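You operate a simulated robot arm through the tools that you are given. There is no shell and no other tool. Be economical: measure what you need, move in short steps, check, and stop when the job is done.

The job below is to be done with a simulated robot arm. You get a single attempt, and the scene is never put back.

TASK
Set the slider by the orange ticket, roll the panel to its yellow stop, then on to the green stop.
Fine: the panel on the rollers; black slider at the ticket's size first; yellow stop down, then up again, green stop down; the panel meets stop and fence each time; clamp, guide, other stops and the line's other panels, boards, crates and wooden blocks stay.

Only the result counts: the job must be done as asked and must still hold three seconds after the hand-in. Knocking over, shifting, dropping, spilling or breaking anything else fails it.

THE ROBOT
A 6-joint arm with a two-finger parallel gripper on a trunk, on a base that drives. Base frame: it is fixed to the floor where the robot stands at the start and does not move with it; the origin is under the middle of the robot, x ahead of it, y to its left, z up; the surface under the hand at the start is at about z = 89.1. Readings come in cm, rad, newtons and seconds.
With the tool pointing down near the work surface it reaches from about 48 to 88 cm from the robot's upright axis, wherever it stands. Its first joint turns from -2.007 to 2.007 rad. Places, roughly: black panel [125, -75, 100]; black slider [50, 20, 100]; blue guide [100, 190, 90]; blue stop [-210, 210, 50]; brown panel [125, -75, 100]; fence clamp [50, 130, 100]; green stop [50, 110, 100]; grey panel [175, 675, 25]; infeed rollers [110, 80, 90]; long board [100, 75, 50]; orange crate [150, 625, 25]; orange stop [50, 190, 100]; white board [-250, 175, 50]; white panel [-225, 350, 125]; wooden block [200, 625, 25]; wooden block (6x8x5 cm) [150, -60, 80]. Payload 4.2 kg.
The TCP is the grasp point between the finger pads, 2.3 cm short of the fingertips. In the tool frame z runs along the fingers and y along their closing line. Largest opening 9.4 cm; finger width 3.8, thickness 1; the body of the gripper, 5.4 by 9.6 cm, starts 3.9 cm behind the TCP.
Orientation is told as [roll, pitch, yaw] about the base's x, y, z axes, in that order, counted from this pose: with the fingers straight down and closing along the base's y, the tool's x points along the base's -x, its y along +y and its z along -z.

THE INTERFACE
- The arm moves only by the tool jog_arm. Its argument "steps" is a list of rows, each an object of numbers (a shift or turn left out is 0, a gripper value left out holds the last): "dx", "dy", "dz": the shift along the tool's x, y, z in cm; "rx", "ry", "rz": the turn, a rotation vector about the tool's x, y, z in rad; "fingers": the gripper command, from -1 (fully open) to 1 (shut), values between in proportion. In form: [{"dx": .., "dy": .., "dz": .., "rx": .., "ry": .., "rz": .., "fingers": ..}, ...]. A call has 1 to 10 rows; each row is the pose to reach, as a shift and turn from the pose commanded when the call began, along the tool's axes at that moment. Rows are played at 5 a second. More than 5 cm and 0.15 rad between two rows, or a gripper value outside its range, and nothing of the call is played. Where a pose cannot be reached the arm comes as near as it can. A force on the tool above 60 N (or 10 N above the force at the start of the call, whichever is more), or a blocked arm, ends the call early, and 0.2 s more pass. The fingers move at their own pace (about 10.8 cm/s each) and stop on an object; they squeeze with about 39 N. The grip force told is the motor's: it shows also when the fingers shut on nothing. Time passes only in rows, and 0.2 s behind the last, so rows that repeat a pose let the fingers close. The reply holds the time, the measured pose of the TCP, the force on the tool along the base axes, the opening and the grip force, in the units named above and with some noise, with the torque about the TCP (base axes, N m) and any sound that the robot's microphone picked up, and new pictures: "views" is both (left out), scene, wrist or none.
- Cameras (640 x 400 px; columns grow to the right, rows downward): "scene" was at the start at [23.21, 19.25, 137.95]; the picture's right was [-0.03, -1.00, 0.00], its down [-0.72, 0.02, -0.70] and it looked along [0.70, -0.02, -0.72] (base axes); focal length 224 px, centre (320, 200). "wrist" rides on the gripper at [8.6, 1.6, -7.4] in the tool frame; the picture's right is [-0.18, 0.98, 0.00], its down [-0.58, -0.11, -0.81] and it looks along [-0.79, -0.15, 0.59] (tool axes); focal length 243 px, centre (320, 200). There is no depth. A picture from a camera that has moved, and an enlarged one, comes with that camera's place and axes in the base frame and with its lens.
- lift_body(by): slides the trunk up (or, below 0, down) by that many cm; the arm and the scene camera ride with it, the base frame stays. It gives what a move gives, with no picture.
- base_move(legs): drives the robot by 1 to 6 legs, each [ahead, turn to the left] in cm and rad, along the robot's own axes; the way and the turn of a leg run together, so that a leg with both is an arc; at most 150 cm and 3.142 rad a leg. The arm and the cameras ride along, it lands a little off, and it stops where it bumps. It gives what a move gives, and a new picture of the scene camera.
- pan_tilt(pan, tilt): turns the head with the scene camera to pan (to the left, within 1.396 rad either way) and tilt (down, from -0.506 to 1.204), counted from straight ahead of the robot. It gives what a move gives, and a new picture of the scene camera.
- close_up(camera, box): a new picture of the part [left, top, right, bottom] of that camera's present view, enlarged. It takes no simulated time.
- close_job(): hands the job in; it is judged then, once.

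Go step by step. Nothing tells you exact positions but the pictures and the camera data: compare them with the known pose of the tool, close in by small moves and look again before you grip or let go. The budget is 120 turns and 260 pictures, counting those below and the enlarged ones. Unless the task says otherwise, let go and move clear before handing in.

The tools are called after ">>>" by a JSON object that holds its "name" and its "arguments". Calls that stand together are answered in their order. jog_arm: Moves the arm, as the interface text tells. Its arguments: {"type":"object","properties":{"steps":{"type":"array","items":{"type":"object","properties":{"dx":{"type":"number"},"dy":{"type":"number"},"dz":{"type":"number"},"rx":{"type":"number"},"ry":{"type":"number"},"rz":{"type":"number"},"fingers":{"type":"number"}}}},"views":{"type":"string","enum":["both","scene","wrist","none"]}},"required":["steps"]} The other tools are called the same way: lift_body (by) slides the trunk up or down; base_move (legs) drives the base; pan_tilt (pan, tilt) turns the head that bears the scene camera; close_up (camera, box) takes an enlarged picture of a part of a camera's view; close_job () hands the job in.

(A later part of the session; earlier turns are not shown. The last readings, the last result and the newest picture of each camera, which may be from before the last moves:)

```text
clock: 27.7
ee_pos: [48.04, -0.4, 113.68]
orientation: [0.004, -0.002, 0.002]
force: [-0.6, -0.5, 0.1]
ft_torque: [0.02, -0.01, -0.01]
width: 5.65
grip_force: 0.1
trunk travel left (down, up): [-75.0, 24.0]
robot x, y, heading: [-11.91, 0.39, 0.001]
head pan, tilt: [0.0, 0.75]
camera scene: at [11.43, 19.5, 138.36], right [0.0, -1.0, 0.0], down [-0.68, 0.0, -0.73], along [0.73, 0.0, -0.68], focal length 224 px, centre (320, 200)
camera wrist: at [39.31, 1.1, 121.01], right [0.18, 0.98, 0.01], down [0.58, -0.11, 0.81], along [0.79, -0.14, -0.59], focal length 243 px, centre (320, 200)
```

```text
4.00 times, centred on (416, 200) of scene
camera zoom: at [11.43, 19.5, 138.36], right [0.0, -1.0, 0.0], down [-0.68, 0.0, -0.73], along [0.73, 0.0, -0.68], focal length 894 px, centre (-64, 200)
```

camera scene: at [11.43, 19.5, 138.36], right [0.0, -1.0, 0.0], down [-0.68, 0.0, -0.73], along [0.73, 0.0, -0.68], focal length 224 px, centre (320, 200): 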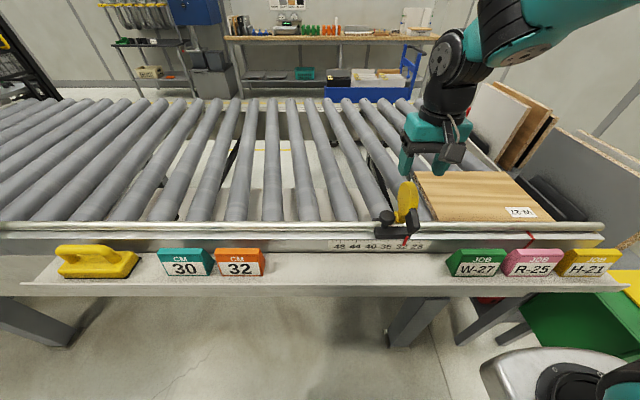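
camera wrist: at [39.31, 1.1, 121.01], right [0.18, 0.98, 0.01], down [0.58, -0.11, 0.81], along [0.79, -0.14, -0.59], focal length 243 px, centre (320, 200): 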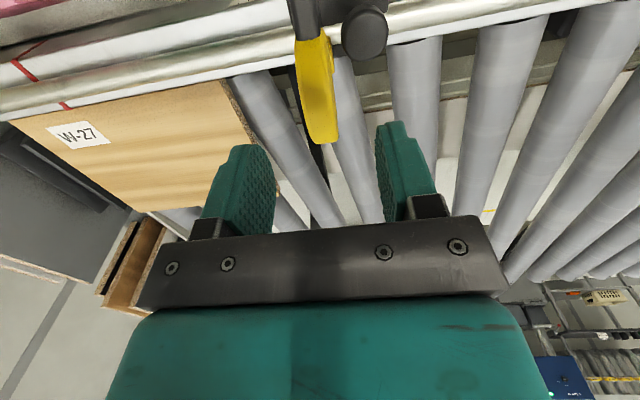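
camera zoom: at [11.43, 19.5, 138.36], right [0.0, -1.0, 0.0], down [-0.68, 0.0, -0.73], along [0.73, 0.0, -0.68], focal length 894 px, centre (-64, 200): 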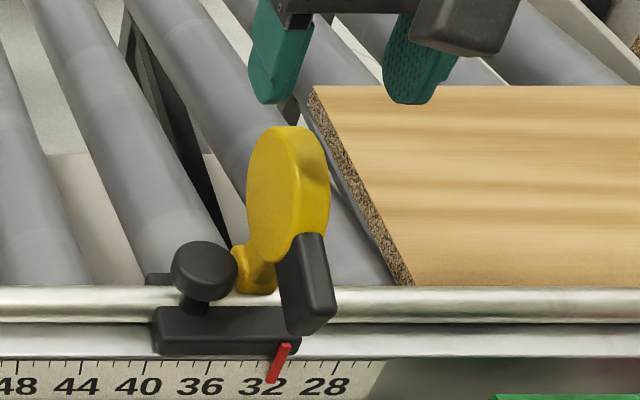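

>>> {"name": "jog_arm", "arguments": {"steps": [{"dx": -1.5, "dy": -0.25, "dz": 3}, {"dx": -1.5, "dy": -0.25, "dz": 6}, {"dx": -1.5, "dy": -0.25, "dz": 8.5}, {"dx": -1.5, "dy": -0.25, "dz": 8.5, "fingers": 0.2}, {"dx": -1.5, "dy": -0.25, "dz": 8.5, "fingers": 0.45}]}}

>>> {"name": "close_up", "arguments": {"camera": "scene", "box": [352, 150, 480, 250]}}

```text
clock: 28.9
ee_pos: [49.54, -0.82, 105.16]
orientation: [0.006, -0.001, -0.001]
force: [0.3, -0.6, 0.3]
ft_torque: [0.01, 0.03, 0.04]
width: 2.6
grip_force: 0.0
trunk travel left (down, up): [-75.0, 24.0]
robot x, y, heading: [-12.16, -0.18, -0.001]
head pan, tilt: [0.0, 0.75]
camera scene: at [11.43, 19.5, 138.36], right [0.0, -1.0, 0.0], down [-0.68, 0.0, -0.73], along [0.73, 0.0, -0.68], focal length 224 px, centre (320, 200)
camera wrist: at [40.82, 0.81, 112.52], right [0.18, 0.98, 0.01], down [0.58, -0.11, 0.81], along [0.79, -0.15, -0.59], focal length 243 px, centre (320, 200)
```

scene: 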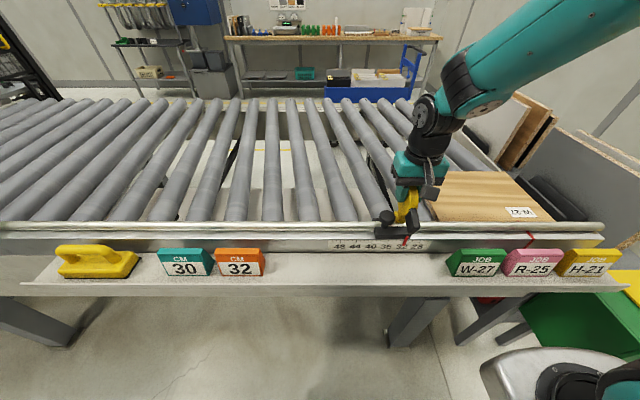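
wrist: 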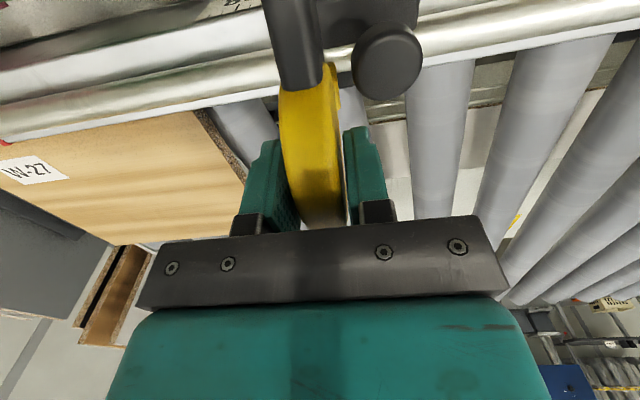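

```text
4.00 times, centred on (416, 200) of scene
camera zoom: at [11.43, 19.5, 138.36], right [0.0, -1.0, 0.0], down [-0.68, 0.0, -0.73], along [0.73, 0.0, -0.68], focal length 894 px, centre (-64, 200)
```

zoom: 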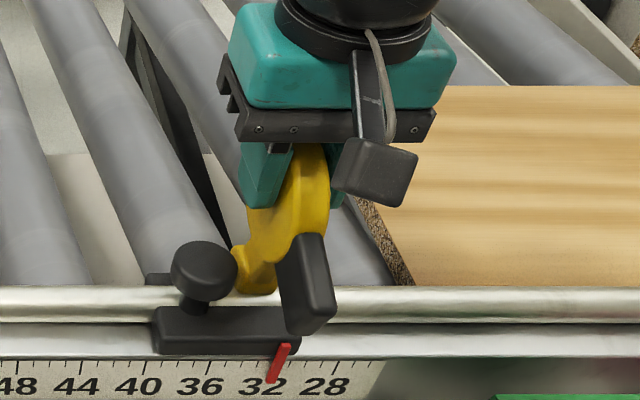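

>>> {"name": "jog_arm", "arguments": {"steps": [{"fingers": 1}, {"fingers": 1}, {"dx": -0.4}, {"dx": -0.8}, {"dx": -1.2}, {"dx": -1.6, "dz": 0.1}, {"dx": -2.0, "dz": 0.2}]}}

>>> {"name": "close_up", "arguments": {"camera": "scene", "box": [352, 150, 480, 250]}}

```text
clock: 30.5
ee_pos: [51.48, -0.54, 104.97]
orientation: [0.004, -0.002, 0.0]
force: [-16.1, -1.4, 10.7]
ft_torque: [-1.31, 1.54, -0.25]
width: 2.01
grip_force: 44.6
trunk travel left (down, up): [-75.0, 24.0]
robot x, y, heading: [-11.8, -0.29, 0.0]
head pan, tilt: [0.0, 0.75]
camera scene: at [11.32, 19.5, 138.39], right [0.0, -1.0, 0.0], down [-0.68, 0.0, -0.73], along [0.73, 0.0, -0.68], focal length 224 px, centre (320, 200)
camera wrist: at [42.78, 0.94, 112.44], right [0.18, 0.98, 0.0], down [0.58, -0.11, 0.81], along [0.79, -0.15, -0.59], focal length 243 px, centre (320, 200)
```

scene: 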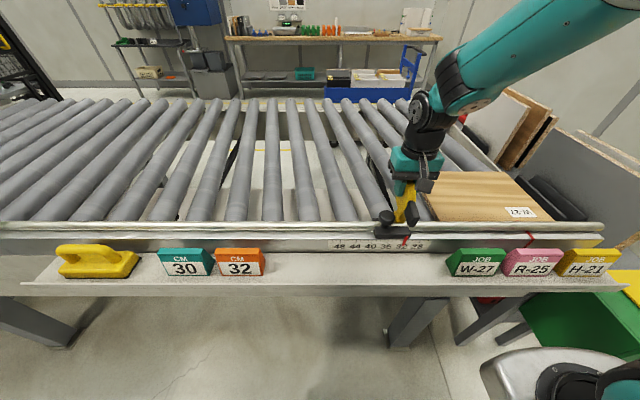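
wrist: 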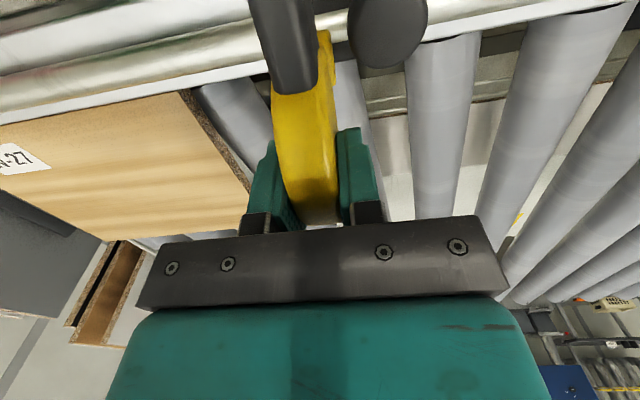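

```text
4.00 times, centred on (416, 200) of scene
camera zoom: at [11.32, 19.5, 138.39], right [0.0, -1.0, 0.0], down [-0.68, 0.0, -0.73], along [0.73, 0.0, -0.68], focal length 894 px, centre (-64, 200)
```

zoom: 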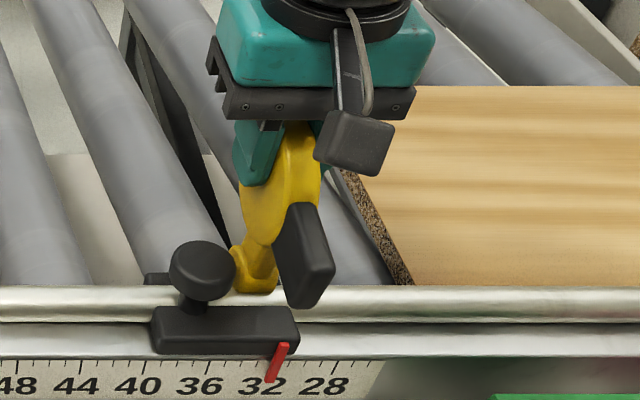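

It's turning: the hinge axis is along y, and the lever lifts as expected. I'll continue along the arc, pitching the hand with it.

>>> {"name": "jog_arm", "arguments": {"steps": [{"dx": -0.89, "dz": 0.19, "ry": 0.1}, {"dx": -1.76, "dz": 0.47, "ry": 0.2}, {"dx": -2.59, "dz": 0.84, "ry": 0.3}, {"dx": -3.38, "dz": 1.29, "ry": 0.4}, {"dx": -4.12, "dz": 1.82, "ry": 0.5}, {"dx": -4.81, "dz": 2.41, "ry": 0.6}]}}

>>> {"name": "close_up", "arguments": {"camera": "scene", "box": [352, 150, 480, 250]}}

```text
clock: 31.9
ee_pos: [56.58, -0.57, 102.49]
orientation: [0.005, 0.598, 0.003]
force: [-4.9, -3.4, 6.2]
ft_torque: [-0.97, 0.72, 0.12]
width: 2.0
grip_force: 45.2
trunk travel left (down, up): [-75.0, 24.0]
robot x, y, heading: [-11.83, -0.12, -0.005]
head pan, tilt: [0.0, 0.75]
camera scene: at [11.39, 19.49, 138.37], right [0.0, -1.0, 0.0], down [-0.68, 0.0, -0.73], along [0.73, 0.0, -0.68], focal length 224 px, centre (320, 200)
camera wrist: at [53.43, 0.98, 113.43], right [0.15, 0.98, -0.1], down [0.93, -0.11, 0.34], along [0.32, -0.14, -0.94], focal length 243 px, centre (320, 200)
```

scene: 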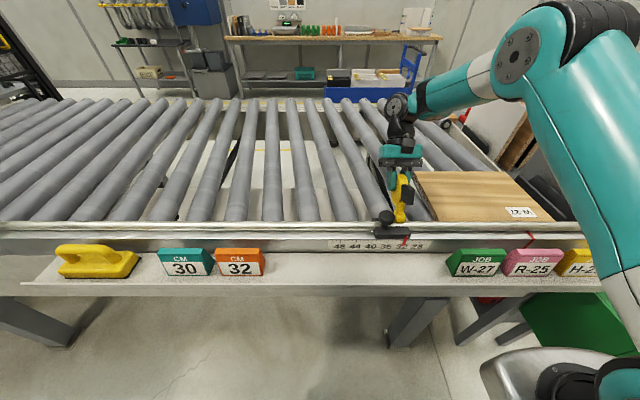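
wrist: 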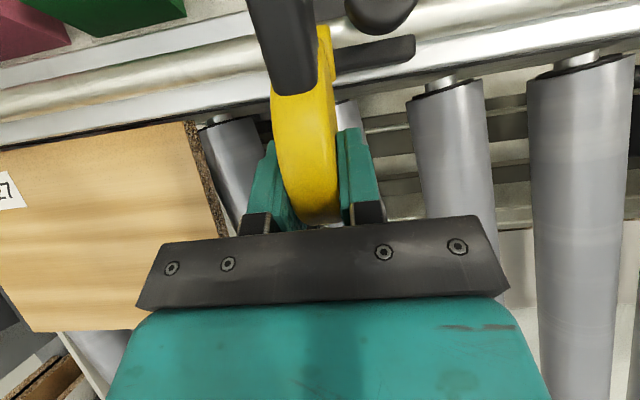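

```text
4.00 times, centred on (416, 200) of scene
camera zoom: at [11.39, 19.49, 138.37], right [0.0, -1.0, 0.0], down [-0.68, 0.0, -0.73], along [0.73, 0.0, -0.68], focal length 894 px, centre (-64, 200)
```

zoom: 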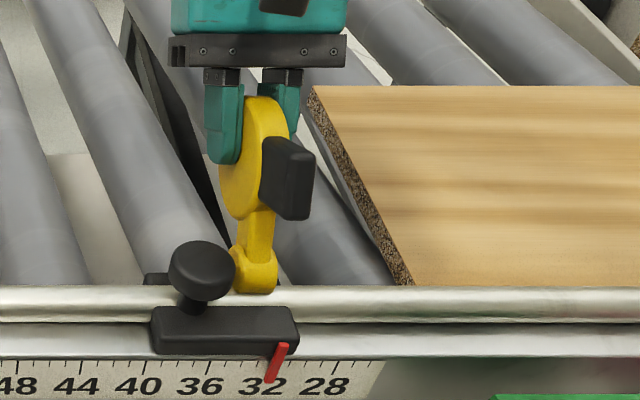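

Half-way over with little force. Continuing the same arc in the hand's own frame.

>>> {"name": "jog_arm", "arguments": {"steps": [{"dx": -0.89, "dz": 0.19, "ry": 0.1}, {"dx": -1.76, "dz": 0.47, "ry": 0.2}, {"dx": -2.59, "dz": 0.84, "ry": 0.3}, {"dx": -3.38, "dz": 1.29, "ry": 0.4}]}}

>>> {"name": "close_up", "arguments": {"camera": "scene", "box": [352, 150, 480, 250]}}

```text
clock: 32.8
ee_pos: [58.78, -1.83, 98.59]
orientation: [-0.021, 0.886, 0.051]
force: [-38.0, -7.0, -69.0]
ft_torque: [0.84, -2.86, -1.75]
width: 2.24
grip_force: 45.2
out of reach, approached as far as the arm can: row 1, 2, 3, 4
trunk travel left (down, up): [-75.0, 24.0]
robot x, y, heading: [-11.84, -0.2, -0.002]
head pan, tilt: [0.0, 0.75]
stopped in row 4: the force on the tool passed its limit at 265 N (the readings are from after the stop); the commanded pose is now the measured one
camera scene: at [11.36, 19.48, 138.36], right [0.0, -1.0, 0.0], down [-0.68, 0.0, -0.73], along [0.73, 0.0, -0.68], focal length 224 px, centre (320, 200)
camera wrist: at [58.84, -0.1, 109.92], right [0.05, 0.99, -0.16], down [1.0, -0.04, 0.06], along [0.05, -0.16, -0.99], focal length 243 px, centre (320, 200)
```

scene: 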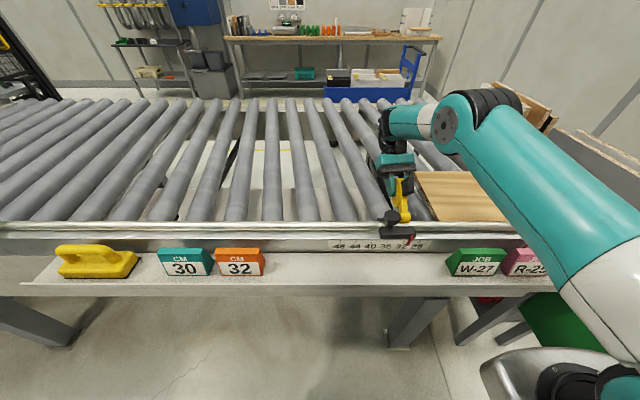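
wrist: 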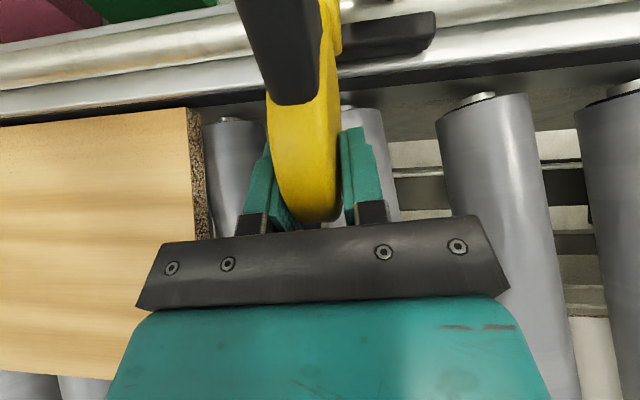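

```text
4.00 times, centred on (416, 200) of scene
camera zoom: at [11.36, 19.48, 138.36], right [0.0, -1.0, 0.0], down [-0.68, 0.0, -0.73], along [0.73, 0.0, -0.68], focal length 894 px, centre (-64, 200)
```

zoom: 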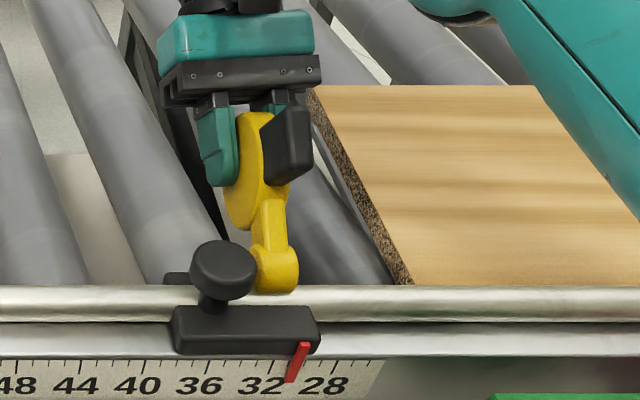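

The reach ran out and the slider got nudged toward 31; I'll release, back out along the hand's axis, and re-set it afterwards.

>>> {"name": "jog_arm", "arguments": {"steps": [{"fingers": 0.3}, {"fingers": 0}, {"dz": -2}, {"dz": -5}, {"dz": -9}]}}

>>> {"name": "close_up", "arguments": {"camera": "scene", "box": [352, 150, 480, 250]}}

```text
clock: 33.5
ee_pos: [59.19, -1.86, 98.67]
orientation: [-0.017, 0.872, 0.059]
force: [-5.5, -0.1, -20.2]
ft_torque: [-0.04, -0.8, 0.03]
width: 4.69
grip_force: 0.0
trunk travel left (down, up): [-75.0, 24.0]
robot x, y, heading: [-11.87, 0.04, 0.002]
head pan, tilt: [0.0, 0.75]
stopped in row 3: the force on the tool passed its limit at 129 N (the readings are from after the stop); the commanded pose is now the measured one
camera scene: at [11.42, 19.48, 138.36], right [0.0, -1.0, 0.0], down [-0.68, 0.0, -0.73], along [0.73, 0.0, -0.68], focal length 224 px, centre (320, 200)
camera wrist: at [59.09, -0.08, 109.96], right [0.05, 0.99, -0.15], down [1.0, -0.04, 0.08], along [0.07, -0.15, -0.99], focal length 243 px, centre (320, 200)
```

scene: 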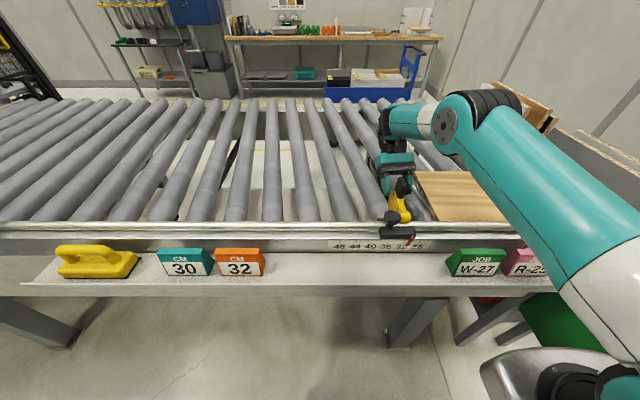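
wrist: 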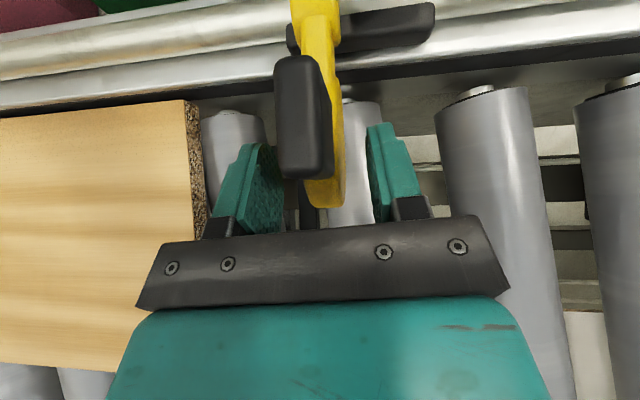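

```text
4.00 times, centred on (416, 200) of scene
camera zoom: at [11.42, 19.48, 138.36], right [0.0, -1.0, 0.0], down [-0.68, 0.0, -0.73], along [0.73, 0.0, -0.68], focal length 894 px, centre (-64, 200)
```

zoom: 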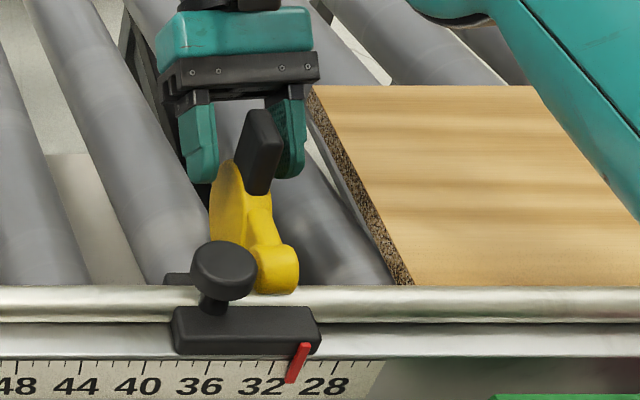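

The paddle has dropped fully down on its own, lever up. I'll let things settle and then rise by moving up and back toward the robot.

>>> {"name": "jog_arm", "arguments": {"steps": [{"fingers": -0.6}, {"fingers": -0.6}], "views": "none"}}

```text
clock: 34.1
ee_pos: [59.24, -1.79, 98.65]
orientation: [-0.016, 0.874, 0.061]
force: [-12.5, -0.5, -36.5]
ft_torque: [-0.25, -1.61, 0.1]
width: 7.52
grip_force: 0.1
trunk travel left (down, up): [-75.0, 24.0]
robot x, y, heading: [-12.01, 0.2, -0.002]
head pan, tilt: [0.0, 0.75]
```

>>> {"name": "jog_arm", "arguments": {"steps": [{"ry": -0.1, "dx": 0.5, "dz": -0.4}, {"ry": -0.2, "dx": 1.5, "dz": -1.3}]}}

```text
clock: 34.7
ee_pos: [59.15, -1.76, 100.53]
orientation: [-0.011, 0.676, 0.066]
force: [1.4, 0.2, 0.4]
ft_torque: [-0.01, -0.04, -0.03]
width: 7.51
grip_force: 0.1
trunk travel left (down, up): [-75.0, 24.0]
robot x, y, heading: [-12.02, -0.1, 0.002]
head pan, tilt: [0.0, 0.75]
camera scene: at [11.45, 19.46, 138.36], right [0.0, -1.0, 0.0], down [-0.68, 0.0, -0.73], along [0.73, 0.0, -0.68], focal length 224 px, centre (320, 200)
camera wrist: at [56.89, -0.33, 111.68], right [0.07, 0.99, -0.12], down [0.96, -0.03, 0.27], along [0.26, -0.14, -0.96], focal length 243 px, centre (320, 200)
```

scene: 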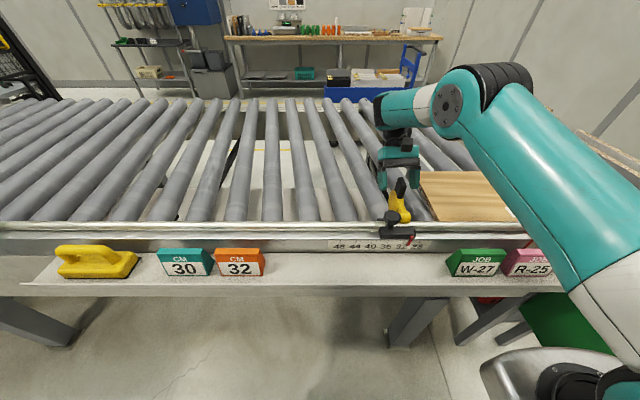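
wrist: 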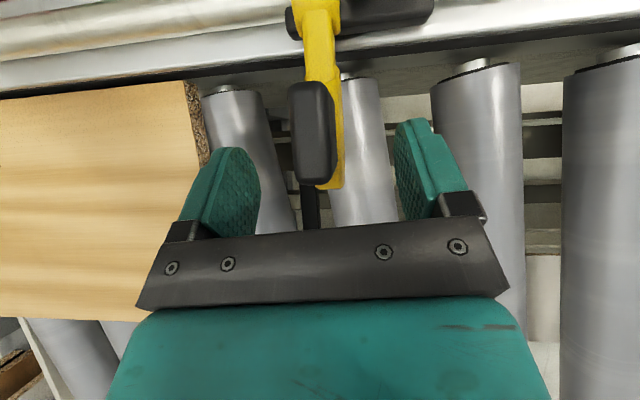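

>>> {"name": "jog_arm", "arguments": {"steps": [{"dx": 2.5, "dz": -3.1}, {"dx": 5, "dz": -6.2, "ry": -0.13}, {"dx": 7.5, "dz": -9.4, "ry": -0.26}, {"dx": 8, "dz": -9.8, "ry": -0.4}, {"dx": 8, "dz": -9.8, "ry": -0.54}, {"dx": 8, "dz": -9.8, "ry": -0.676, "fingers": 1}], "views": "wrist"}}

>>> {"name": "close_up", "arguments": {"camera": "scene", "box": [352, 150, 480, 250]}}

```text
clock: 36.1
ee_pos: [66.35, -0.12, 117.15]
orientation: [-0.01, 0.001, 0.073]
force: [0.6, 0.3, 0.2]
ft_torque: [-0.01, -0.04, -0.01]
width: 0.0
grip_force: 9.9
out of reach, approached as far as the arm can: row 4, 5, 6
trunk travel left (down, up): [-75.0, 24.0]
robot x, y, heading: [-12.04, -0.1, -0.0]
head pan, tilt: [0.0, 0.75]
camera wrist: at [57.39, 0.84, 124.61], right [0.11, 0.99, -0.01], down [0.59, -0.06, 0.81], along [0.8, -0.1, -0.59], focal length 243 px, centre (320, 200)
```

wrist: 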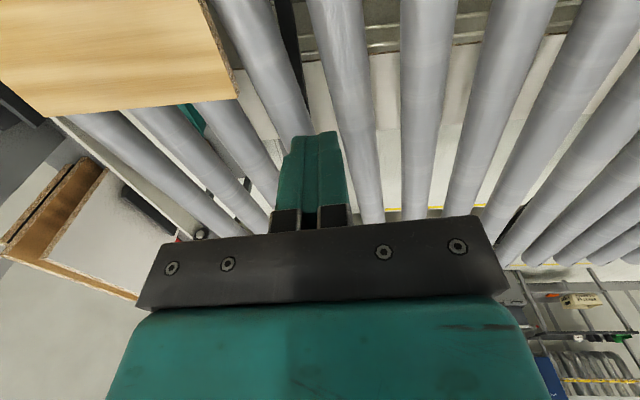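

```text
4.00 times, centred on (416, 200) of scene
camera zoom: at [11.42, 19.48, 138.37], right [0.0, -1.0, 0.0], down [-0.68, 0.0, -0.73], along [0.73, 0.0, -0.68], focal length 894 px, centre (-64, 200)
```

zoom: 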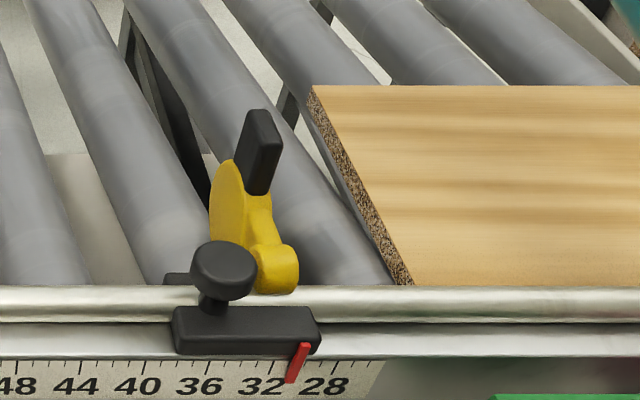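

The stop is down, but the pointer is at about 30.8. I'll go to the -y side of the hub and push the slider back about 1.2 cm.

>>> {"name": "jog_arm", "arguments": {"steps": [{"dx": 4, "dy": -2, "rz": 0.073}, {"dx": 8, "dy": -5, "rz": 0.073}, {"dx": 12, "dy": -8, "rz": 0.073}, {"dx": 16, "dy": -8, "rz": 0.073}, {"dx": 16.5, "dy": -8, "dz": 4, "rz": 0.073}, {"dx": 16.5, "dy": -8, "dz": 8, "rz": 0.073}]}}

>>> {"name": "close_up", "arguments": {"camera": "scene", "box": [352, 150, 480, 250]}}

```text
clock: 37.5
ee_pos: [63.49, -9.04, 122.86]
orientation: [-0.01, 0.002, 0.001]
force: [0.7, 0.2, 0.4]
ft_torque: [0.0, -0.01, 0.01]
width: 0.01
grip_force: 39.0
out of reach, approached as far as the arm can: row 1, 2, 3, 4, 5, 6
trunk travel left (down, up): [-75.0, 24.0]
robot x, y, heading: [-11.86, 0.21, -0.0]
head pan, tilt: [0.0, 0.75]
camera scene: at [11.43, 19.48, 138.37], right [0.0, -1.0, 0.0], down [-0.68, 0.0, -0.73], along [0.73, 0.0, -0.68], focal length 224 px, centre (320, 200)
camera wrist: at [54.83, -7.35, 130.26], right [0.18, 0.98, -0.01], down [0.58, -0.1, 0.81], along [0.79, -0.15, -0.59], focal length 243 px, centre (320, 200)
```

scene: 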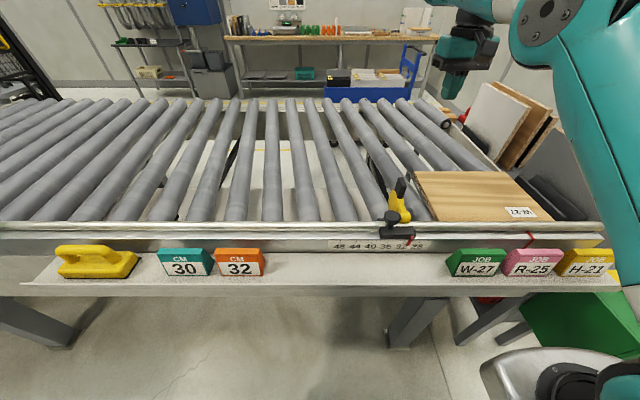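
wrist: 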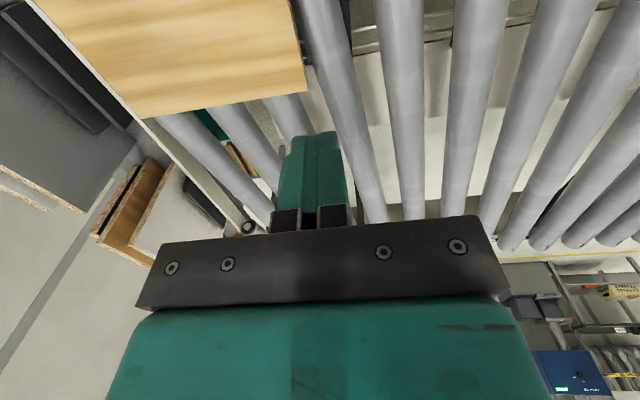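

```text
4.00 times, centred on (416, 200) of scene
camera zoom: at [11.43, 19.48, 138.37], right [0.0, -1.0, 0.0], down [-0.68, 0.0, -0.73], along [0.73, 0.0, -0.68], focal length 894 px, centre (-64, 200)
```

zoom: 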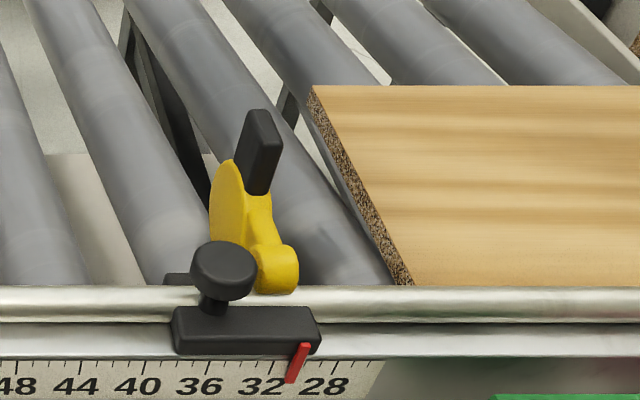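

>>> {"name": "jog_arm", "arguments": {"steps": [{"dz": 3}, {"dz": 6}, {"dz": 9}, {"dz": 11}], "views": "none"}}

```text
clock: 38.5
ee_pos: [68.38, -8.9, 114.18]
orientation: [-0.01, -0.002, 0.0]
force: [-0.1, 0.4, -0.1]
ft_torque: [0.01, -0.04, 0.01]
width: 0.01
grip_force: 38.8
out of reach, approached as far as the arm can: row 1, 2, 3, 4
trunk travel left (down, up): [-75.0, 24.0]
robot x, y, heading: [-12.26, 0.11, -0.0]
head pan, tilt: [0.0, 0.75]
```

>>> {"name": "jog_arm", "arguments": {"steps": [{"dx": -4, "dz": 2}, {"dx": -7, "dz": 5}, {"dx": -5, "dz": 8}], "views": "scene"}}

```text
clock: 39.3
ee_pos: [73.44, -9.16, 106.19]
orientation: [-0.011, -0.004, 0.001]
force: [-0.2, -1.3, 0.4]
ft_torque: [-0.02, -0.01, -0.01]
width: 0.0
grip_force: 38.7
trunk travel left (down, up): [-75.0, 24.0]
robot x, y, heading: [-11.92, 0.47, 0.004]
head pan, tilt: [0.0, 0.75]
camera scene: at [11.41, 19.47, 138.38], right [0.0, -1.0, 0.0], down [-0.68, 0.0, -0.73], along [0.73, 0.0, -0.68], focal length 224 px, centre (320, 200)
```

scene: 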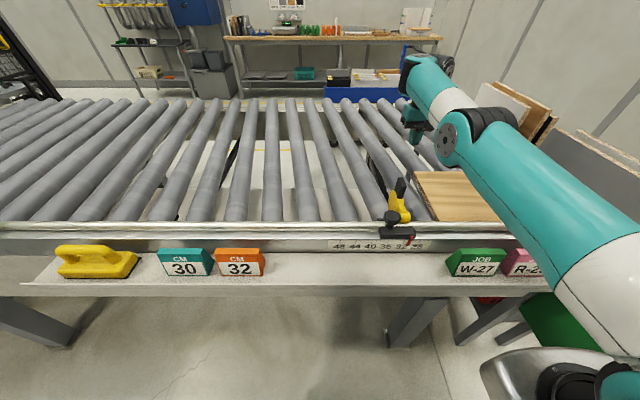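

The arm has slipped into an elbow-low posture. I'll stretch it out fully over the rollers and pull back to restore the elbow-up posture.

>>> {"name": "jog_arm", "arguments": {"steps": [{"dx": -3, "dz": -1}, {"dx": -6, "dz": -2}, {"dx": -9, "dz": -3}, {"dx": -12, "dz": -4}], "views": "scene"}}

```text
clock: 40.3
ee_pos: [76.44, -8.42, 107.49]
orientation: [-0.007, -0.002, 0.001]
force: [0.7, 0.2, 0.5]
ft_torque: [0.02, 0.0, 0.02]
width: 0.0
grip_force: 38.9
out of reach, approached as far as the arm can: row 1, 2, 3, 4
trunk travel left (down, up): [-75.0, 24.0]
robot x, y, heading: [-11.91, -0.09, -0.002]
head pan, tilt: [0.0, 0.75]
camera scene: at [11.43, 19.48, 138.36], right [0.0, -1.0, 0.0], down [-0.68, 0.0, -0.73], along [0.73, 0.0, -0.68], focal length 224 px, centre (320, 200)
```

scene: 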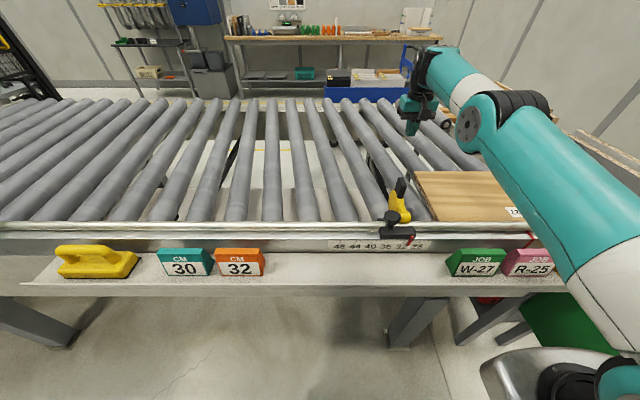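

>>> {"name": "jog_arm", "arguments": {"steps": [{"dx": 2}, {"dx": 4}, {"dx": 7}, {"dx": 10}, {"dx": 13}], "views": "scene"}}

```text
clock: 41.5
ee_pos: [70.2, -8.12, 108.11]
orientation: [-0.011, 0.001, 0.002]
force: [0.6, -0.2, 0.6]
ft_torque: [0.0, 0.0, 0.01]
width: 0.0
grip_force: 39.5
out of reach, approached as far as the arm can: row 3, 4, 5
trunk travel left (down, up): [-75.0, 24.0]
robot x, y, heading: [-11.9, 0.35, 0.001]
head pan, tilt: [0.0, 0.75]
camera scene: at [11.43, 19.48, 138.36], right [0.0, -1.0, 0.0], down [-0.68, 0.0, -0.73], along [0.73, 0.0, -0.68], focal length 224 px, centre (320, 200)
```

scene: 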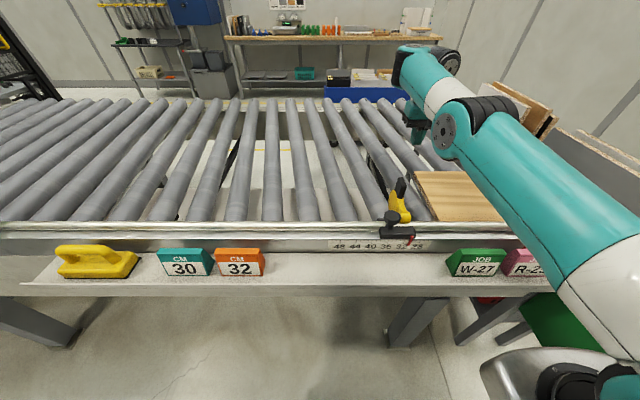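

>>> {"name": "jog_arm", "arguments": {"steps": [{"dx": -4, "dz": 2}, {"dx": -8, "dz": 4}, {"dx": -12, "dz": 5}, {"dx": -14, "dz": 1}, {"dx": -15, "dz": -3.5}, {"dx": -16, "dz": -8}, {"dx": -16, "dz": -13}, {"dx": -16, "dz": -18}, {"dx": -16, "dz": -22}], "views": "none"}}

>>> {"name": "jog_arm", "arguments": {"steps": [{"dx": 4, "dz": -1}, {"dx": 8, "dz": -1}, {"dx": 12, "dz": 0}, {"dx": 16, "dz": 1}], "views": "scene"}}

```text
clock: 43.5
ee_pos: [71.89, -8.92, 124.1]
orientation: [-0.01, -0.001, 0.002]
force: [1.7, 0.0, -2.5]
ft_torque: [-0.06, 0.13, -0.01]
width: 0.02
grip_force: 38.7
out of reach, approached as far as the arm can: row 2, 3, 4, 5, 6, 7, 8, 9
trunk travel left (down, up): [-75.0, 24.0]
robot x, y, heading: [-11.87, -0.19, 0.004]
head pan, tilt: [0.0, 0.75]
```

```text
clock: 44.5
ee_pos: [59.77, -9.2, 127.05]
orientation: [-0.011, 0.002, 0.001]
force: [0.8, 0.4, 0.9]
ft_torque: [-0.03, 0.01, -0.02]
width: 0.01
grip_force: 39.0
out of reach, approached as far as the arm can: row 3, 4
trunk travel left (down, up): [-75.0, 24.0]
robot x, y, heading: [-12.07, 0.14, -0.002]
head pan, tilt: [0.0, 0.75]
camera scene: at [11.44, 19.48, 138.36], right [0.0, -1.0, 0.0], down [-0.68, 0.0, -0.73], along [0.73, 0.0, -0.68], focal length 224 px, centre (320, 200)
```

scene: 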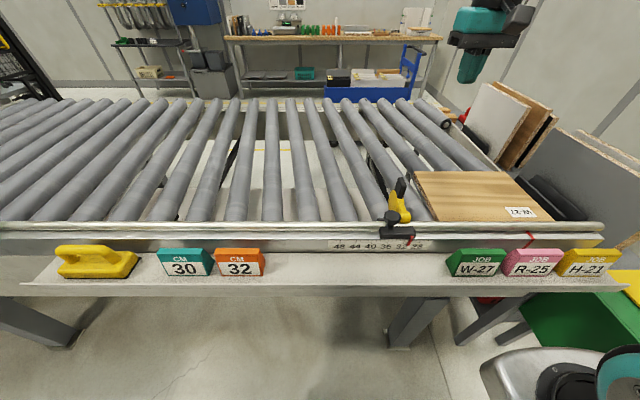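

>>> {"name": "jog_arm", "arguments": {"steps": [{"dz": 3}, {"dz": 6}, {"dz": 9}], "views": "none"}}

```text
clock: 45.3
ee_pos: [64.72, -9.12, 121.47]
orientation: [-0.011, 0.0, 0.002]
force: [0.4, 0.2, 0.5]
ft_torque: [-0.03, -0.03, 0.0]
width: 0.01
grip_force: 38.8
out of reach, approached as far as the arm can: row 1, 2, 3
trunk travel left (down, up): [-75.0, 24.0]
robot x, y, heading: [-12.14, -0.01, -0.002]
head pan, tilt: [0.0, 0.75]
```

>>> {"name": "jog_arm", "arguments": {"steps": [{"dx": -3.3, "dz": 3.5}, {"dx": -6.8, "dz": 7}, {"dx": -10.3, "dz": 10}, {"dx": -13.3, "dz": 12}, {"dx": -12.3, "dz": 11.3, "ry": 0.15}, {"dx": -9.4, "dz": 10.6, "ry": 0.3}, {"dx": -6.6, "dz": 9.5, "ry": 0.45}, {"dx": -4, "dz": 8, "ry": 0.6}, {"dx": -4, "dz": 8, "ry": 0.6}, {"dx": -1, "dz": 7, "ry": 0.6}], "views": "scene"}}

```text
clock: 46.8
ee_pos: [70.61, -9.77, 109.27]
orientation: [-0.007, 0.337, -0.007]
force: [16.7, 12.7, -87.7]
ft_torque: [-2.12, -3.56, -0.97]
width: 0.0
grip_force: 39.1
out of reach, approached as far as the arm can: row 4, 5, 6, 7
trunk travel left (down, up): [-75.0, 24.0]
robot x, y, heading: [-12.19, -0.2, 0.0]
head pan, tilt: [0.0, 0.75]
stopped in row 7: the force on the tool passed its limit at 241 N (the readings are from after the stop); the commanded pose is now the measured one
camera scene: at [11.47, 19.46, 138.38], right [0.0, -1.0, 0.0], down [-0.68, 0.0, -0.73], along [0.73, 0.0, -0.68], focal length 224 px, centre (320, 200)
```

scene: 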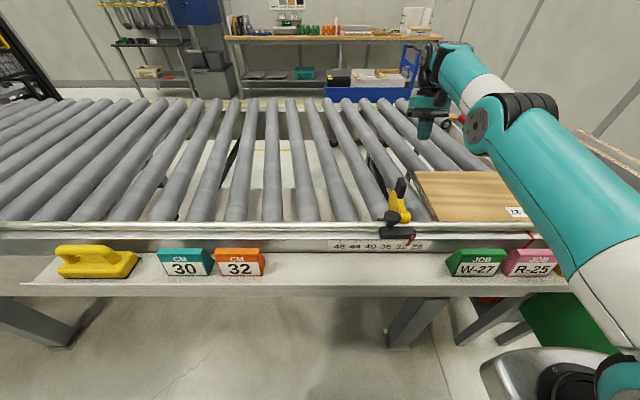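

The wrist camera is touching the forearm in this posture. I'll unpitch, then turn the hand 90° so the camera is off to the side before re-posturing the elbow.

>>> {"name": "jog_arm", "arguments": {"steps": [{"ry": -0.12, "dx": -0.9}, {"ry": -0.24, "dx": -1.8}, {"ry": -0.337, "dx": -2.7, "dz": 0.4}], "views": "none"}}

>>> {"name": "jog_arm", "arguments": {"steps": [{"rz": 0.15}, {"rz": 0.3}, {"rz": 0.45}, {"rz": 0.6}, {"rz": 0.75}, {"rz": 0.9}, {"rz": 1.05}, {"rz": 1.2}, {"rz": 1.35}, {"rz": 1.5}], "views": "none"}}

```text
clock: 47.6
ee_pos: [72.59, -9.93, 108.0]
orientation: [-0.007, 0.012, 0.0]
force: [-1.1, 0.0, -0.5]
ft_torque: [0.0, 0.01, 0.01]
width: 0.0
grip_force: 39.4
trunk travel left (down, up): [-75.0, 24.0]
robot x, y, heading: [-11.99, -0.11, -0.0]
head pan, tilt: [0.0, 0.75]
```

```text
clock: 49.8
ee_pos: [72.77, -9.79, 107.89]
orientation: [-0.014, -0.005, -1.502]
force: [0.0, 0.5, -0.4]
ft_torque: [0.0, 0.01, 0.0]
width: 0.0
grip_force: 39.0
trunk travel left (down, up): [-75.0, 24.0]
robot x, y, heading: [-12.02, 0.08, -0.002]
head pan, tilt: [0.0, 0.75]
```

>>> {"name": "jog_arm", "arguments": {"steps": [{"dy": -3}, {"dy": -6}, {"dy": -9}, {"dy": -12}], "views": "scene"}}

```text
clock: 50.8
ee_pos: [60.92, -10.6, 108.23]
orientation: [-0.014, -0.007, -1.5]
force: [0.5, -0.6, -0.1]
ft_torque: [-0.03, 0.02, 0.01]
width: 0.01
grip_force: 38.9
trunk travel left (down, up): [-75.0, 24.0]
robot x, y, heading: [-12.13, 0.31, -0.002]
head pan, tilt: [0.0, 0.75]
camera scene: at [11.46, 19.48, 138.35], right [0.0, -1.0, 0.0], down [-0.68, 0.0, -0.73], along [0.73, 0.0, -0.68], focal length 224 px, centre (320, 200)
```

scene: 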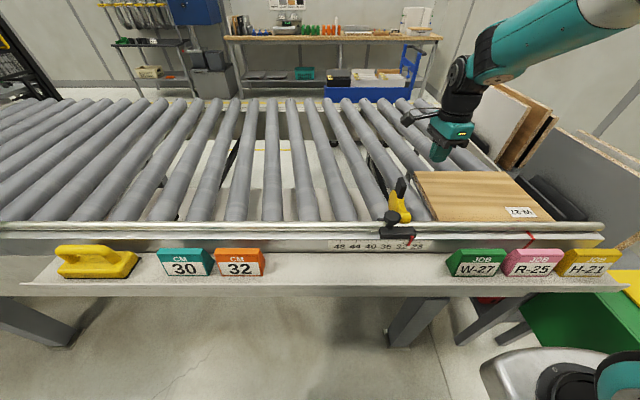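

The elbow is back up and the arm retracts freely. Now lowering on the -y side of the yellow hub to push the slider back.

>>> {"name": "jog_arm", "arguments": {"steps": [{"dy": -4, "rz": 0.071}, {"dy": -8, "rz": 0.071}, {"dy": -11.4, "dx": 1, "rz": 0.071}, {"dy": -11.4, "dx": 1, "dz": 4, "rz": 0.071}, {"dy": -11.4, "dx": 1, "dz": 8, "rz": 0.071}, {"dy": -11.4, "dx": 1, "dz": 10, "rz": 0.071}], "views": "wrist"}}

>>> {"name": "close_up", "arguments": {"camera": "scene", "box": [352, 150, 480, 250]}}

```text
clock: 52.2
ee_pos: [49.19, -10.43, 98.52]
orientation: [-0.014, -0.007, -1.572]
force: [0.0, 0.6, 0.8]
ft_torque: [0.01, 0.02, -0.03]
width: 0.0
grip_force: 39.0
trunk travel left (down, up): [-75.0, 24.0]
robot x, y, heading: [-12.36, 0.04, 0.001]
head pan, tilt: [0.0, 0.75]
camera wrist: at [50.84, -1.83, 105.77], right [0.98, -0.18, -0.01], down [-0.1, -0.58, 0.81], along [-0.16, -0.8, -0.58], focal length 243 px, centre (320, 200)
```

wrist: 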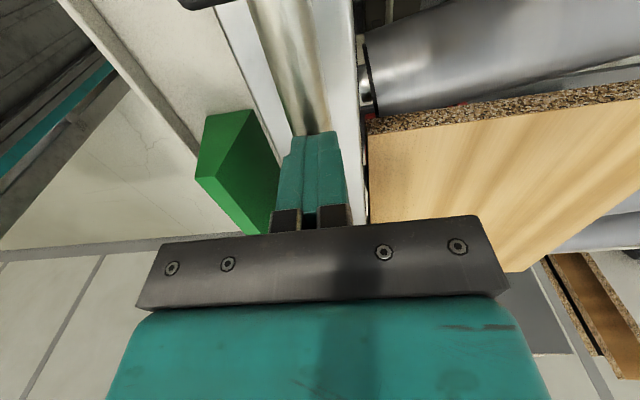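

```text
4.00 times, centred on (416, 200) of scene
camera zoom: at [11.39, 19.49, 138.37], right [0.0, -1.0, 0.0], down [-0.68, 0.0, -0.73], along [0.73, 0.0, -0.68], focal length 894 px, centre (-64, 200)
```

zoom: 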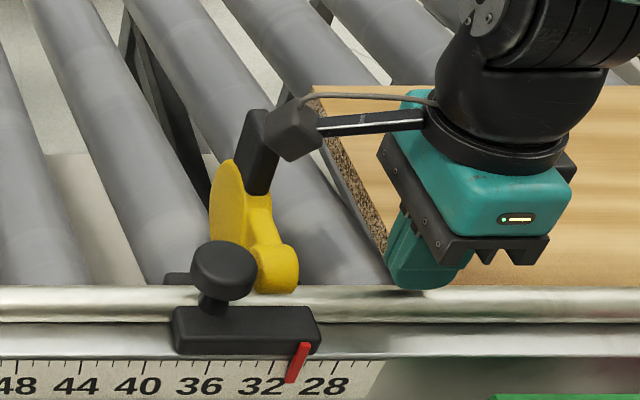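

>>> {"name": "jog_arm", "arguments": {"steps": [{"dx": 2}, {"dx": 4}, {"dx": 5}, {"dx": 5.5}], "views": "none"}}

>>> {"name": "close_up", "arguments": {"camera": "scene", "box": [352, 150, 480, 250]}}

```text
clock: 53.2
ee_pos: [49.33, -5.09, 98.44]
orientation: [-0.014, -0.007, -1.572]
force: [-0.5, 0.2, 0.1]
ft_torque: [-0.03, 0.0, 0.01]
width: 0.0
grip_force: 38.3
trunk travel left (down, up): [-75.0, 24.0]
robot x, y, heading: [-11.91, 0.09, 0.003]
head pan, tilt: [0.0, 0.75]
```

```text
4.00 times, centred on (416, 200) of scene
camera zoom: at [11.42, 19.48, 138.36], right [0.0, -1.0, 0.0], down [-0.68, 0.0, -0.73], along [0.73, 0.0, -0.68], focal length 894 px, centre (-64, 200)
```

zoom: 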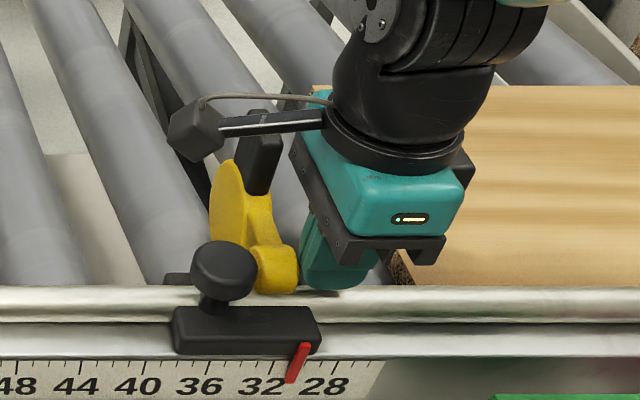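

>>> {"name": "jog_arm", "arguments": {"steps": [{"dx": 0.4}, {"dx": 0.8}, {"dx": 1.1}, {"dx": 1.1}], "views": "none"}}

>>> {"name": "close_up", "arguments": {"camera": "scene", "box": [352, 150, 480, 250]}}

```text
clock: 54.2
ee_pos: [49.18, -3.97, 98.27]
orientation: [-0.013, -0.008, -1.57]
force: [-0.5, 0.2, -0.7]
ft_torque: [0.02, -0.05, -0.02]
width: 0.0
grip_force: 38.7
trunk travel left (down, up): [-75.0, 24.0]
robot x, y, heading: [-11.88, -0.11, -0.002]
head pan, tilt: [0.0, 0.75]
```

```text
4.00 times, centred on (416, 200) of scene
camera zoom: at [11.42, 19.49, 138.36], right [0.0, -1.0, 0.0], down [-0.68, 0.0, -0.73], along [0.73, 0.0, -0.68], focal length 894 px, centre (-64, 200)
```

zoom: 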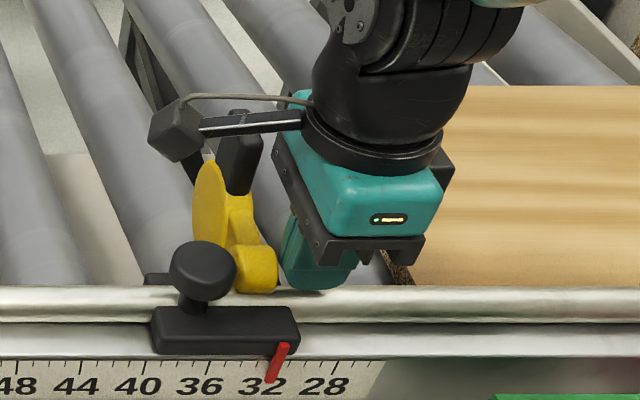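

The pointer is back exactly at 32. I'll raise the hand, drive forward 12 cm, and look at the panel's trailing (right) side.

>>> {"name": "jog_arm", "arguments": {"steps": [{"dx": -2, "dz": -3}, {"dx": -3, "dz": -8}, {"dx": -3, "dz": -13}, {"dx": -3, "dz": -16}], "views": "none"}}

>>> {"name": "pan_tilt", "arguments": {"pan": -0.9, "tilt": 0.7}}

>>> {"name": "close_up", "arguments": {"camera": "scene", "box": [160, 100, 480, 300]}}

```text
refused: row 2 steps farther than a row can; nothing moved
```

```text
clock: 55.4
ee_pos: [49.33, -4.09, 98.39]
orientation: [-0.014, -0.007, -1.569]
force: [-0.4, -0.4, 0.0]
ft_torque: [0.03, -0.05, 0.02]
width: 0.0
grip_force: 39.0
trunk travel left (down, up): [-75.0, 24.0]
robot x, y, heading: [-11.8, 0.04, -0.003]
head pan, tilt: [-0.901, 0.7]
camera scene: at [8.41, 12.83, 138.79], right [-0.78, -0.62, 0.0], down [-0.4, 0.5, -0.76], along [0.48, -0.6, -0.64], focal length 224 px, centre (320, 200)
```

scene: 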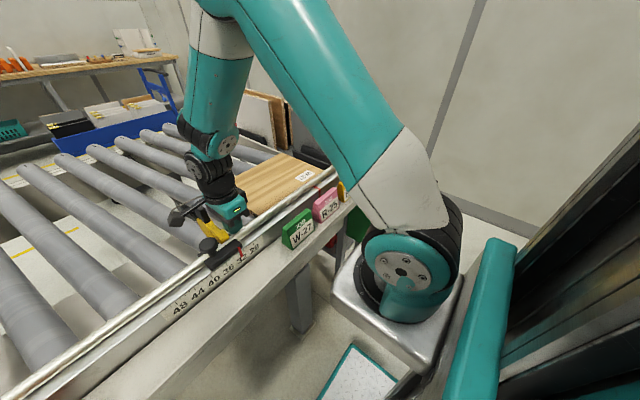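

```text
2.00 times, centred on (320, 200) of scene
camera zoom: at [8.41, 12.83, 138.79], right [-0.78, -0.62, 0.0], down [-0.4, 0.5, -0.76], along [0.48, -0.6, -0.64], focal length 447 px, centre (320, 200)
```

zoom: 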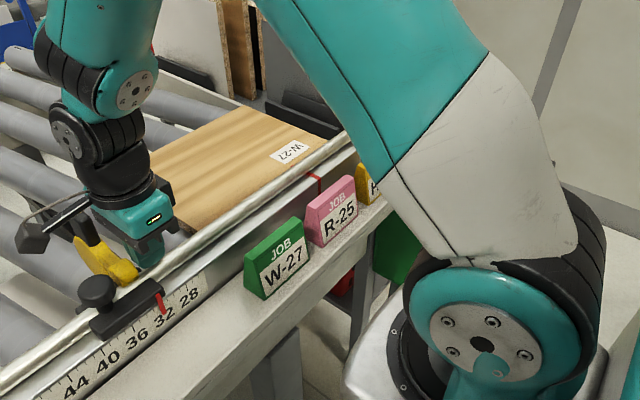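

>>> {"name": "jog_arm", "arguments": {"steps": [{"dx": -2, "dz": -3}, {"dx": -3, "dz": -7}, {"dx": -3, "dz": -11}, {"dx": -3, "dz": -15}], "views": "none"}}

>>> {"name": "base_move", "arguments": {"legs": [[12, 0]]}}

>>> {"name": "jog_arm", "arguments": {"steps": [{"rz": -0.15}, {"rz": -0.3}, {"rz": -0.45}, {"rz": -0.6}, {"rz": -0.75}, {"rz": -0.9}, {"rz": -1.05}, {"rz": -1.2}, {"rz": -1.35}, {"rz": -1.5}], "views": "none"}}

```text
clock: 56.4
ee_pos: [49.53, -6.83, 113.38]
orientation: [-0.018, -0.006, -1.57]
force: [-0.1, 1.0, 0.2]
ft_torque: [0.03, 0.02, 0.01]
width: 0.0
grip_force: 39.4
trunk travel left (down, up): [-75.0, 24.0]
robot x, y, heading: [-12.07, -0.01, -0.001]
head pan, tilt: [-0.901, 0.7]
```

```text
clock: 57.7
ee_pos: [61.61, -6.73, 113.49]
orientation: [-0.015, -0.006, -1.568]
force: [-0.2, -0.8, 0.6]
ft_torque: [0.0, -0.03, -0.01]
width: 0.03
grip_force: 38.6
trunk travel left (down, up): [-75.0, 24.0]
robot x, y, heading: [0.39, 0.06, -0.002]
head pan, tilt: [-0.901, 0.7]
camera scene: at [20.56, 12.85, 138.79], right [-0.78, -0.62, 0.0], down [-0.4, 0.5, -0.76], along [0.48, -0.6, -0.64], focal length 224 px, centre (320, 200)
```

scene: 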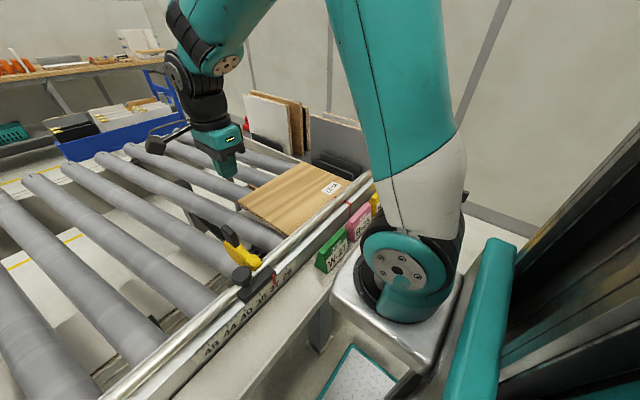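

```text
clock: 59.9
ee_pos: [61.62, -6.84, 113.22]
orientation: [-0.007, 0.013, -0.066]
force: [-0.5, 0.1, -0.1]
ft_torque: [0.01, 0.0, 0.0]
width: 0.02
grip_force: 39.0
trunk travel left (down, up): [-75.0, 24.0]
robot x, y, heading: [-0.13, 0.0, 0.001]
head pan, tilt: [-0.901, 0.7]
```

>>> {"name": "jog_arm", "arguments": {"steps": [{"dy": -4.8, "rz": -0.066}, {"dy": -9.6, "rz": -0.066}, {"dy": -14.4, "rz": -0.066}, {"dy": -19.2, "rz": -0.066}, {"dy": -24, "rz": -0.066}, {"dy": -28.8, "rz": -0.066}, {"dy": -33.6, "dx": -2, "rz": -0.066}, {"dy": -38, "dx": -4, "rz": -0.066}, {"dy": -42, "dx": -4, "rz": -0.066}, {"dy": -46, "dx": -4, "rz": -0.066}]}}

>>> {"name": "close_up", "arguments": {"camera": "scene", "box": [200, 120, 400, 300]}}

```text
refused: row 7 steps farther than a row can; nothing moved
```

```text
2.22 times, centred on (300, 210) of scene
camera zoom: at [20.56, 12.85, 138.79], right [-0.78, -0.62, 0.0], down [-0.4, 0.5, -0.76], along [0.48, -0.6, -0.64], focal length 497 px, centre (364, 178)
```

zoom: 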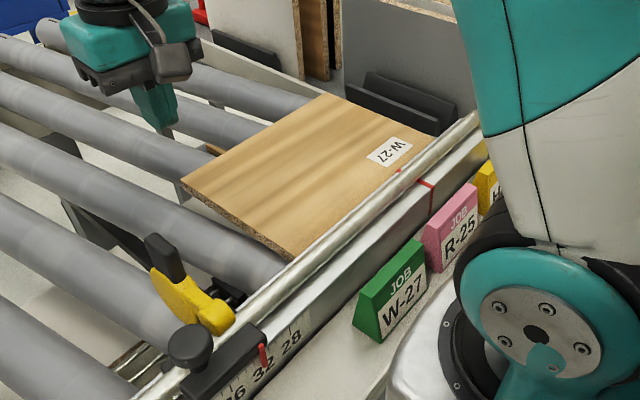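

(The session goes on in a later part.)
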